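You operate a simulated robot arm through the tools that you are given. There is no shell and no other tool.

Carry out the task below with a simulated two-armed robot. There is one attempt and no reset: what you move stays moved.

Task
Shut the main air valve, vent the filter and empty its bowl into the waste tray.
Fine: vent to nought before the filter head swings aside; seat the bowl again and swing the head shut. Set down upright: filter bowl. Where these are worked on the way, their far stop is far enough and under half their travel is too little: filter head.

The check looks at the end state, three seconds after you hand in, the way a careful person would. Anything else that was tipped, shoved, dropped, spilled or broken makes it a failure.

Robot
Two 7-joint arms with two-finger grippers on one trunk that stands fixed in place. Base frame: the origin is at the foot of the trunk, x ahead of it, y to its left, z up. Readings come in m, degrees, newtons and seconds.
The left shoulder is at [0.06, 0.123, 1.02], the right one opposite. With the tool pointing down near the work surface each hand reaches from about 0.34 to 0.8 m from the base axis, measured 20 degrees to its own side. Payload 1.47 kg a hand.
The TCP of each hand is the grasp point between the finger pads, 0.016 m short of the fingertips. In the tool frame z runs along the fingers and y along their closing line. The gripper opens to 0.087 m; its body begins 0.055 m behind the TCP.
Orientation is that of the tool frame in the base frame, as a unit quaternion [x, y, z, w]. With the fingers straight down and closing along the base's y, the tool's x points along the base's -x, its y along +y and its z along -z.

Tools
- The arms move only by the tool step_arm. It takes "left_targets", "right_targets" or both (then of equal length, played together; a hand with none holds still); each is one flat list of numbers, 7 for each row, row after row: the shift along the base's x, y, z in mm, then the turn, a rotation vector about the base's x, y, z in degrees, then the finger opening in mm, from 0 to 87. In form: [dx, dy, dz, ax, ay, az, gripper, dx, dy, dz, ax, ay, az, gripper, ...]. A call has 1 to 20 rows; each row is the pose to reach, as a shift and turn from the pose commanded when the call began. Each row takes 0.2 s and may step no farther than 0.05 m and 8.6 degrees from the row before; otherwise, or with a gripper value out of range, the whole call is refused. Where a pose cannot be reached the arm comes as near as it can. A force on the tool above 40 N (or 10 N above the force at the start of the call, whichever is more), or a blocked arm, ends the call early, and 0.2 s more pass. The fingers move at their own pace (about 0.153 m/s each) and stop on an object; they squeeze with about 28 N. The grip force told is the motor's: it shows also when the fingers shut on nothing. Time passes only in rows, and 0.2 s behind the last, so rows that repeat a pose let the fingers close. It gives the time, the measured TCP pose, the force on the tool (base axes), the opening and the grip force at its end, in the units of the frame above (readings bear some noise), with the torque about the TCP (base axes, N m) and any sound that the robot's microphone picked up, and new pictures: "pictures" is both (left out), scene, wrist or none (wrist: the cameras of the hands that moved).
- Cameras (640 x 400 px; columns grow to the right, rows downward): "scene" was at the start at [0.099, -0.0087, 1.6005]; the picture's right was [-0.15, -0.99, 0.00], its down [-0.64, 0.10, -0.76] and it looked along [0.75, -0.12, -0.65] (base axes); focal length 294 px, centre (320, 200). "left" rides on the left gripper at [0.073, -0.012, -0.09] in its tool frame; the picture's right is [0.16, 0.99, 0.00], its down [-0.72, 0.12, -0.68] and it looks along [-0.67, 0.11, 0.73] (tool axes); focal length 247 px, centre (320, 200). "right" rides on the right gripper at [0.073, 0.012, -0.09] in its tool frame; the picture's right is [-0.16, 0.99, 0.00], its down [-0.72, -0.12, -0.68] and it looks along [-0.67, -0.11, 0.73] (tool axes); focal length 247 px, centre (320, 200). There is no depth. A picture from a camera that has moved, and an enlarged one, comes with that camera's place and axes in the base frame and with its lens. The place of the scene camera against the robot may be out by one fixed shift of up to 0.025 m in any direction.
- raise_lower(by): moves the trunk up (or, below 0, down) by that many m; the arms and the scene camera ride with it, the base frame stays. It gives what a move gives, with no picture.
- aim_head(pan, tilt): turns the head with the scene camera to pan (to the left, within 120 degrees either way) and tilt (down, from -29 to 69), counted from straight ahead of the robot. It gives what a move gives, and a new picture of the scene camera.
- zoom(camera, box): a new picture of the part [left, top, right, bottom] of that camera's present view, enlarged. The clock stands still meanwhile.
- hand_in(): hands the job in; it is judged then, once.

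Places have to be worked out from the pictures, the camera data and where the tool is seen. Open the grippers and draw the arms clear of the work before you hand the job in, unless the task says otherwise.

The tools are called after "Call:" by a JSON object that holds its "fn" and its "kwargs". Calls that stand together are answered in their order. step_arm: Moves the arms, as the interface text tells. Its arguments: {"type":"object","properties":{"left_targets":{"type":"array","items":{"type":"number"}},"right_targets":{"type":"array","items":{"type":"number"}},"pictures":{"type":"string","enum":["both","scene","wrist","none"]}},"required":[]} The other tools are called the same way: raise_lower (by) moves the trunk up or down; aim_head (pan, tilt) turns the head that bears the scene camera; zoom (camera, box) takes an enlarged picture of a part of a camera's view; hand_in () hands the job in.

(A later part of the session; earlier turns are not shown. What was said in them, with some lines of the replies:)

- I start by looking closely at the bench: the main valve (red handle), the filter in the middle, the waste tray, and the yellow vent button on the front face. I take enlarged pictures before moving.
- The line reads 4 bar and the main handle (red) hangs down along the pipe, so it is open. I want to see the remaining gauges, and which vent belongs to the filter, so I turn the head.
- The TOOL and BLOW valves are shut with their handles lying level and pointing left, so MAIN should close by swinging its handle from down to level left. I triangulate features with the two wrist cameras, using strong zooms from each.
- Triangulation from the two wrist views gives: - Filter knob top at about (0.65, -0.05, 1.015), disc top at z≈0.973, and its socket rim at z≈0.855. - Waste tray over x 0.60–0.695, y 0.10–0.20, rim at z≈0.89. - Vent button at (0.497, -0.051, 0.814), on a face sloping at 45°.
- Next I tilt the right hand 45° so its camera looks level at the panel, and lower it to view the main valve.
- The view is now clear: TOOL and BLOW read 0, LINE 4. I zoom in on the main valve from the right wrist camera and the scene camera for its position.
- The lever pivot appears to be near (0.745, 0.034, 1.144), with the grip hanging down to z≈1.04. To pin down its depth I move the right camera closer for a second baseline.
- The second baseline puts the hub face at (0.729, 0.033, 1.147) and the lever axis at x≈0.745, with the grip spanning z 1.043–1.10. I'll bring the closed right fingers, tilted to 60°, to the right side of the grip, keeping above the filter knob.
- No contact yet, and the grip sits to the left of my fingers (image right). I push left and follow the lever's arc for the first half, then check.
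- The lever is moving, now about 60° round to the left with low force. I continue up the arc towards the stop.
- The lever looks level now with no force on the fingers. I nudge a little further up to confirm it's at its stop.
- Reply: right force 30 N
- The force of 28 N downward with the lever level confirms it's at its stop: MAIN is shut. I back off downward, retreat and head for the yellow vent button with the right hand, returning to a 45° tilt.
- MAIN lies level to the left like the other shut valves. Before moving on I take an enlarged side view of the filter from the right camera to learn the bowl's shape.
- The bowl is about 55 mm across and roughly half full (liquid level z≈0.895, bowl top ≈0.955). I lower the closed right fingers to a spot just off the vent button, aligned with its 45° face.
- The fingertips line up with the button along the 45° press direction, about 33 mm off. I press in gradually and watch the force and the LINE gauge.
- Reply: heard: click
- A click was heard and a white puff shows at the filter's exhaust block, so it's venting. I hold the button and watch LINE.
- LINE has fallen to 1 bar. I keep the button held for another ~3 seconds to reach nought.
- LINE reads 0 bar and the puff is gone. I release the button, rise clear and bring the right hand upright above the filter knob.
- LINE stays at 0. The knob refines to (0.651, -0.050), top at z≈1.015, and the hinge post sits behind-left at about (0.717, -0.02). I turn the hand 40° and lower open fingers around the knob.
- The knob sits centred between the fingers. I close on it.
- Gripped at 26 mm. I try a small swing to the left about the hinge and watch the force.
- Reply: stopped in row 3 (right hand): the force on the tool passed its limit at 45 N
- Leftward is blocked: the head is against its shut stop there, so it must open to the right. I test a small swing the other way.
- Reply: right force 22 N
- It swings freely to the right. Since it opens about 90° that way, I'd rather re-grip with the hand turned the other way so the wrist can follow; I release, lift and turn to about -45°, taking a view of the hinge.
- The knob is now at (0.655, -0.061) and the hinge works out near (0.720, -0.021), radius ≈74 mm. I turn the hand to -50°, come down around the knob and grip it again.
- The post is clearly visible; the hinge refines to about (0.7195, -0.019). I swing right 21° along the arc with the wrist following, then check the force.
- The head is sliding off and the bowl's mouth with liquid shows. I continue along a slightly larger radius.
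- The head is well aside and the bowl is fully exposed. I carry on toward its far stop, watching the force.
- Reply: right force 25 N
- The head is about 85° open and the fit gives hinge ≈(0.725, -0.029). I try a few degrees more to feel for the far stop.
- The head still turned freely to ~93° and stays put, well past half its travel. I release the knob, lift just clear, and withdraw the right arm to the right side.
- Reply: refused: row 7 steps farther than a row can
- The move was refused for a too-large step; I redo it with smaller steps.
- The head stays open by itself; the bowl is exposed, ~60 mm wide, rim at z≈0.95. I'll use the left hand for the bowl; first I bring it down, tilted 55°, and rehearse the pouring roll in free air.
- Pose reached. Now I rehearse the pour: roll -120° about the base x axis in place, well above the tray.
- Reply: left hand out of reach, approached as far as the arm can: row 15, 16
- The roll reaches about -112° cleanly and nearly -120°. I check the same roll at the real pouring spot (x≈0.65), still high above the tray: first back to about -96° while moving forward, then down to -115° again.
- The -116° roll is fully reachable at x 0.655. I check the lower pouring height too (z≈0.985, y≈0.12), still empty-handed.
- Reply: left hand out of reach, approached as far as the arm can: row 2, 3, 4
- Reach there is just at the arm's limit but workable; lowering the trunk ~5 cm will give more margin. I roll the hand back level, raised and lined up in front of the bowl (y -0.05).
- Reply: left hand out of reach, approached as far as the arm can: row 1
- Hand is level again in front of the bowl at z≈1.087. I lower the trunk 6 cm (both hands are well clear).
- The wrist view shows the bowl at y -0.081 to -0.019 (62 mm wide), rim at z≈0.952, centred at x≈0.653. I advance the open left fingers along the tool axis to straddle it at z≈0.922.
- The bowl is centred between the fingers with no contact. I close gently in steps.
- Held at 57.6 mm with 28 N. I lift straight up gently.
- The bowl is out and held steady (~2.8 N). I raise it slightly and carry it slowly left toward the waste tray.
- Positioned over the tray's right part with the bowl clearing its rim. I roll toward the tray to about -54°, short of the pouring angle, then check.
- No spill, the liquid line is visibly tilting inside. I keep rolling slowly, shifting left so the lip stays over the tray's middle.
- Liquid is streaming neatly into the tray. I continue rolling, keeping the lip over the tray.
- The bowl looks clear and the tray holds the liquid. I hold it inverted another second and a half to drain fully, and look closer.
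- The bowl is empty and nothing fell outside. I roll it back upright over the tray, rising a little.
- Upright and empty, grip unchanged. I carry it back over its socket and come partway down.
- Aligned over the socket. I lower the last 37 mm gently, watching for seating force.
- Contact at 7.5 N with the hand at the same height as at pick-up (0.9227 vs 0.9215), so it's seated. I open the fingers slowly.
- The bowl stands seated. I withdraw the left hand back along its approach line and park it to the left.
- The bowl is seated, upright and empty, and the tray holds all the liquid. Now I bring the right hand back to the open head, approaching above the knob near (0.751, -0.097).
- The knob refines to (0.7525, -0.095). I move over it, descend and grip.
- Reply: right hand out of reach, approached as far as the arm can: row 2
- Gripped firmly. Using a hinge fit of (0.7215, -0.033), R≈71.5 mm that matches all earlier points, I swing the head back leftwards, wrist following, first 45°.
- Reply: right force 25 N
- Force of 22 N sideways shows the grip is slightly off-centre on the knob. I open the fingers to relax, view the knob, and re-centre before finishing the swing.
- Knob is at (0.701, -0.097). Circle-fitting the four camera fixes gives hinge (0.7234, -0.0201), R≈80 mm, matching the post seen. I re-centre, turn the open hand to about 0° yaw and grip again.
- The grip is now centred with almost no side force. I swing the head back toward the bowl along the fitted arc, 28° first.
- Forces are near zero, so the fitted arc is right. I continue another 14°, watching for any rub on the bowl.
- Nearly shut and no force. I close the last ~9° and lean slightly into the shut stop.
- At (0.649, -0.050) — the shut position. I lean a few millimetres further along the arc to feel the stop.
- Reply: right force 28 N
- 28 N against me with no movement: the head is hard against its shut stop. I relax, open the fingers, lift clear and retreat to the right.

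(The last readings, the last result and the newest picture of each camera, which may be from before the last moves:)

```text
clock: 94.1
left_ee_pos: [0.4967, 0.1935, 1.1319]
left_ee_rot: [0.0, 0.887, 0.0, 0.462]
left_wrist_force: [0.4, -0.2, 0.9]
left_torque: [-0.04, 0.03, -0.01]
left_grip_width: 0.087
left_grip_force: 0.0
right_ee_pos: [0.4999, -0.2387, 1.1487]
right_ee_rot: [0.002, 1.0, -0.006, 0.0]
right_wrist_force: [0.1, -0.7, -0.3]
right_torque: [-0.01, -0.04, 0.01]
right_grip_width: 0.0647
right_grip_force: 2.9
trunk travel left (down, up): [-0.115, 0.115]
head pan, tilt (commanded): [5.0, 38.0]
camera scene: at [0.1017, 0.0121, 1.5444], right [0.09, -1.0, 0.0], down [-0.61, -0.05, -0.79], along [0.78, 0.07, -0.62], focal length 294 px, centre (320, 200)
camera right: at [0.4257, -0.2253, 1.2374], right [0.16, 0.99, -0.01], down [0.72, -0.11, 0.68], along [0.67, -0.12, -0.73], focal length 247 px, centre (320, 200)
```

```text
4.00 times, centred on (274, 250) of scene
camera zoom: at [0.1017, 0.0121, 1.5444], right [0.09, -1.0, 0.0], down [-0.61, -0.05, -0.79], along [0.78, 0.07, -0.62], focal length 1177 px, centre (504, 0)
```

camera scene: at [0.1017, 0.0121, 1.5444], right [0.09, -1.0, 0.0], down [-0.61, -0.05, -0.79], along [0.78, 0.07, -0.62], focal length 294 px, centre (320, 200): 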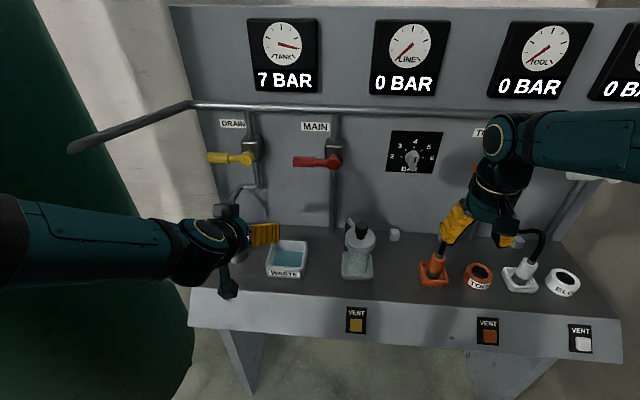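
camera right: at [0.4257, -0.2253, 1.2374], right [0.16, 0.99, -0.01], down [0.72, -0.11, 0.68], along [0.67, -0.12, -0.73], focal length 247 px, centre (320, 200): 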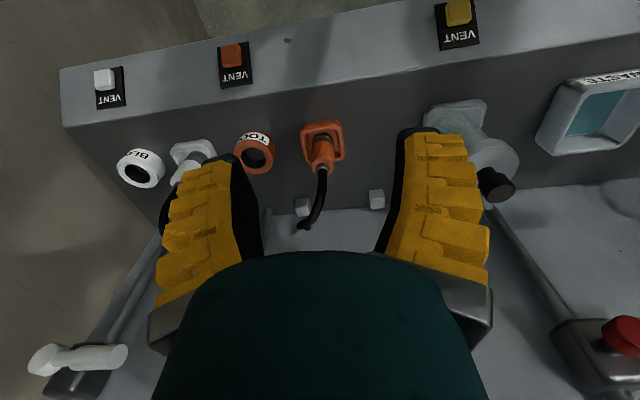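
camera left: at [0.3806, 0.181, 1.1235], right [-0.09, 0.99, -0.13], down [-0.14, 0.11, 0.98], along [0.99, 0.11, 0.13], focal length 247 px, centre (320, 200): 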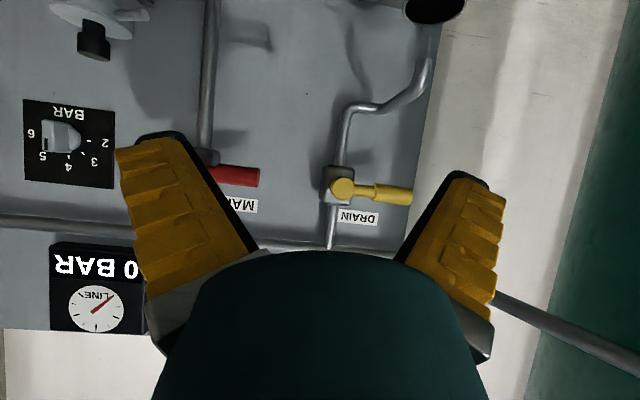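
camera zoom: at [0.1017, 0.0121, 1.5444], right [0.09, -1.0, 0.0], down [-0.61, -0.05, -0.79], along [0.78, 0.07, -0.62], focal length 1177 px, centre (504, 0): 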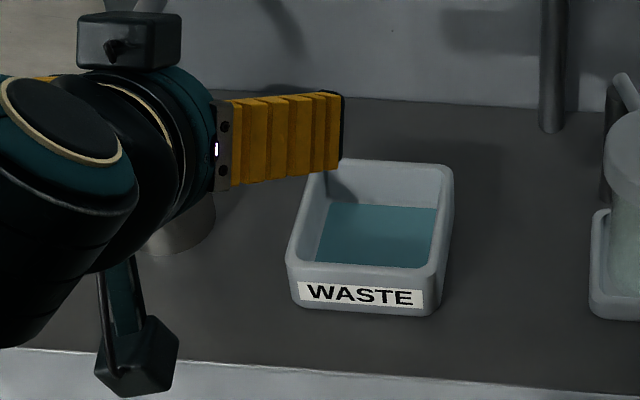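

Head is shut, bowl seated, tray holding the liquid. I draw both arms up and back, well clear, to inspect the whole bench.

Call:
{"fn": "step_arm", "kwargs": {"left_targets": [-10, 0, 25, 0, 7, 0, 87, -20, 0, 50, 0, 14, 0, 87, -30, 0, 75, 0, 21, 0, 87, -40, 0, 100, 0, 28, 0, 87, -50, 0, 125, 0, 35, 0, 87, -58, 0, 150, 0, 42, 0, 87, -64, 0, 175, 0, 49, 0, 87, -67, 0, 190, 0, 55, 0, 87, -67, 0, 190, 0, 55, 0, 87], "right_targets": [-10, -5, 20, 0, 0, 0, 60, -20, -10, 40, 0, 0, 0, 70, -30, -15, 60, 0, 0, 0, 87, -40, -20, 80, 0, 0, 0, 87, -50, -20, 100, 0, 0, 0, 87, -60, -20, 120, 0, 0, 0, 87, -70, -20, 140, 0, 0, 0, 87, -75, -20, 155, 0, 0, 0, 87, -75, -20, 155, 0, 0, 0, 87], "pictures": "both"}}

Call:
{"fn": "zoom", "kwargs": {"camera": "scene", "box": [300, 180, 428, 290]}}

Call:
{"fn": "zoom", "kwargs": {"camera": "scene", "box": [180, 120, 360, 240]}}

Call:
{"fn": "zoom", "kwargs": {"camera": "scene", "box": [190, 200, 350, 300]}}

Call:
{"fn": "zoom", "kwargs": {"camera": "left", "box": [130, 30, 400, 180]}}

Call:
{"fn": "zoom", "kwargs": {"camera": "right", "box": [300, 20, 560, 180]}}

```text
clock: 96.1
left_ee_pos: [0.4311, 0.19, 1.3242]
left_ee_rot: [0.001, 1.0, -0.001, 0.0]
left_wrist_force: [0.1, 0.8, -0.5]
left_torque: [0.0, 0.05, -0.03]
left_grip_width: 0.087
left_grip_force: 0.0
right_ee_pos: [0.4221, -0.2581, 1.3031]
right_ee_rot: [0.003, 1.0, -0.006, 0.001]
right_wrist_force: [-0.1, -0.6, -0.1]
right_torque: [-0.01, 0.0, 0.04]
right_grip_width: 0.0873
right_grip_force: 0.1
trunk travel left (down, up): [-0.115, 0.115]
head pan, tilt (commanded): [5.0, 38.0]
camera scene: at [0.101, 0.0118, 1.5444], right [0.09, -1.0, 0.0], down [-0.61, -0.05, -0.79], along [0.79, 0.07, -0.62], focal length 294 px, centre (320, 200)
camera right: at [0.3493, -0.2447, 1.3909], right [0.16, 0.99, -0.01], down [0.72, -0.11, 0.68], along [0.67, -0.12, -0.73], focal length 247 px, centre (320, 200)
camera left: at [0.3569, 0.1786, 1.4123], right [-0.16, 0.99, 0.0], down [0.72, 0.12, 0.68], along [0.67, 0.11, -0.73], focal length 247 px, centre (320, 200)
```

scene: 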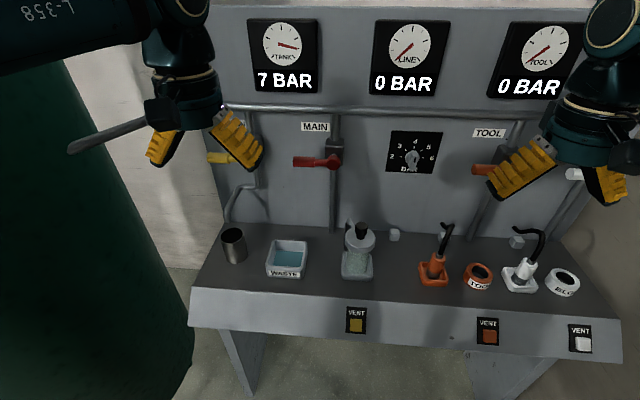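
right: 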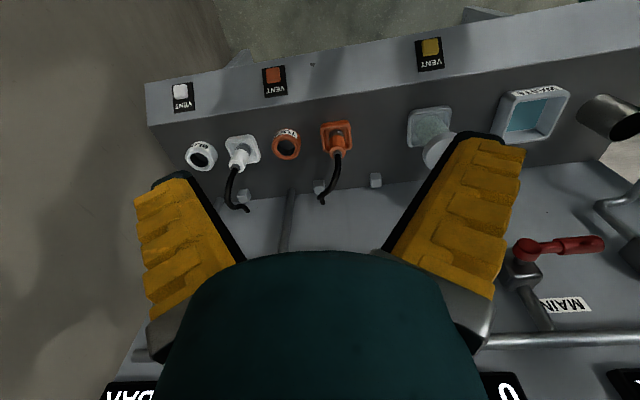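
left: 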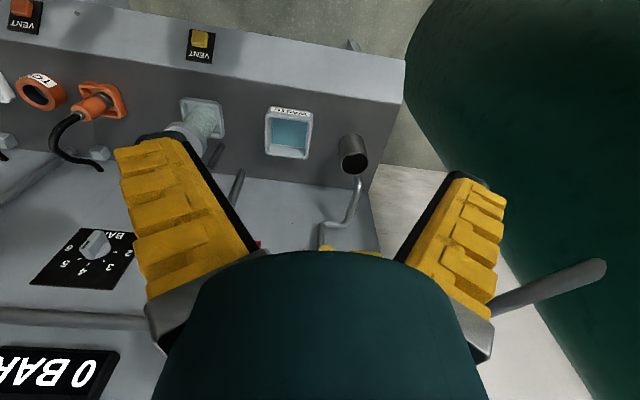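

```text
3.64 times, centred on (364, 235) of scene
camera zoom: at [0.101, 0.0118, 1.5444], right [0.09, -1.0, 0.0], down [-0.61, -0.05, -0.79], along [0.79, 0.07, -0.62], focal length 1070 px, centre (160, 73)
```

zoom: 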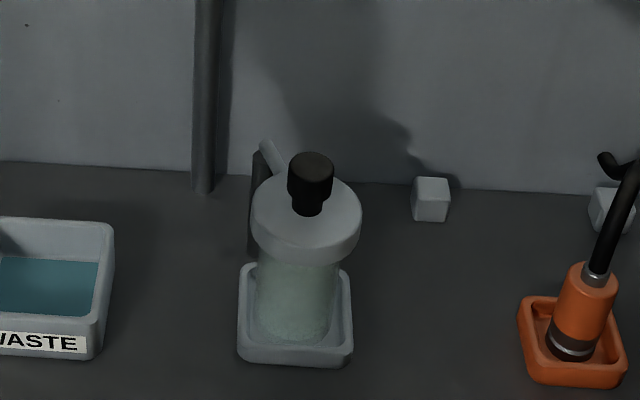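

```text
3.33 times, centred on (270, 180) of scene
camera zoom: at [0.101, 0.0118, 1.5444], right [0.09, -1.0, 0.0], down [-0.61, -0.05, -0.79], along [0.79, 0.07, -0.62], focal length 981 px, centre (487, 267)
```

zoom: 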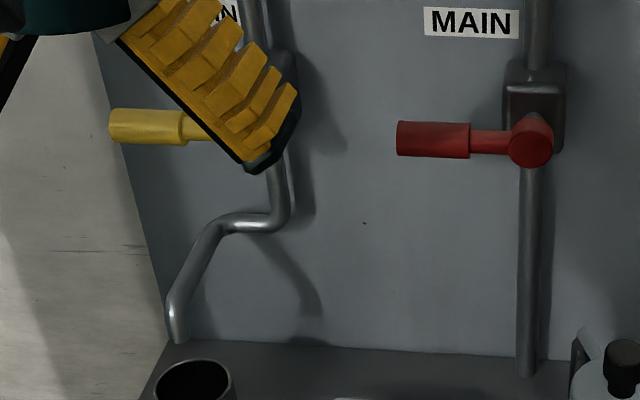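

```text
4.00 times, centred on (270, 250) of scene
camera zoom: at [0.101, 0.0118, 1.5444], right [0.09, -1.0, 0.0], down [-0.61, -0.05, -0.79], along [0.79, 0.07, -0.62], focal length 1177 px, centre (520, 0)
```

zoom: 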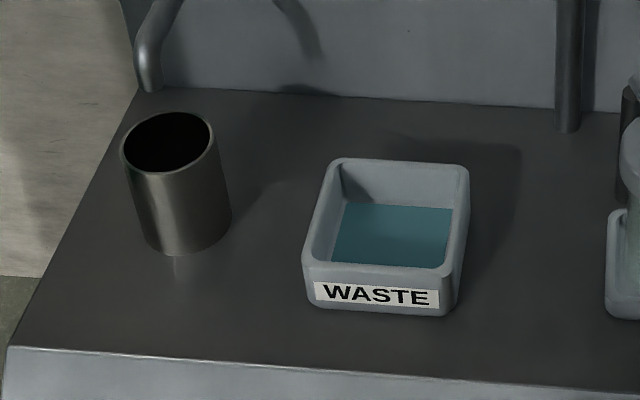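

```text
2.37 times, centred on (265, 105) of left
camera zoom: at [0.3569, 0.1786, 1.4123], right [-0.16, 0.99, 0.0], down [0.72, 0.12, 0.68], along [0.67, 0.11, -0.73], focal length 585 px, centre (450, 425)
```

zoom: 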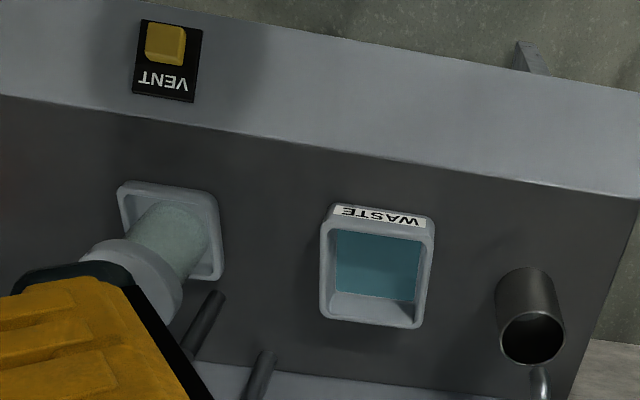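

```text
2.46 times, centred on (430, 100) of right
camera zoom: at [0.3493, -0.2447, 1.3909], right [0.16, 0.99, -0.01], down [0.72, -0.11, 0.68], along [0.67, -0.12, -0.73], focal length 608 px, centre (49, 446)
```

zoom: 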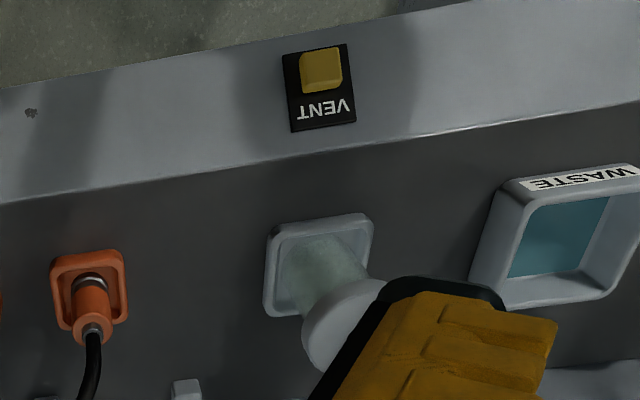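

Final check: MAIN is level and shut, LINE reads 0, the head is back at its original shut place over the seated, empty bowl, and all the liquid is in the waste tray. Nothing else has moved, both grippers are open and the arms are clear, so I hand in.

Call:
{"fn": "hand_in", "kwargs": {}}

```text
The job is handed in.
```

The job is done and handed in; I have not been told the result of the check. At my last look before handing in:

- **Main air valve:** shut. The handle lies level to the left like the other closed valves, and it pushed back firmly at its stop.
- **Vent:** I held the yellow vent button until LINE read 0 bar, before touching the filter head. It still read 0 at the end.
- **Filter head:** swung to the right by roughly 95–100°. I did not reach its far stop, but there is not room for more than about 115°, so this is past half its travel. It is now shut again, hard against its stop.
- **Filter bowl:** emptied into the waste tray, then set back upright in its socket. It looks clear, and I saw no liquid outside the tray.
- **Everything else:** nothing else on the bench looks moved. Both grippers are open and the arms are clear of the work. The trunk is 6 cm lower than at the start, which I did to reach the pouring position.

While finding which way the head swings, I first pushed it left and stopped at 45 N against its shut stop. I saw no damage from that.
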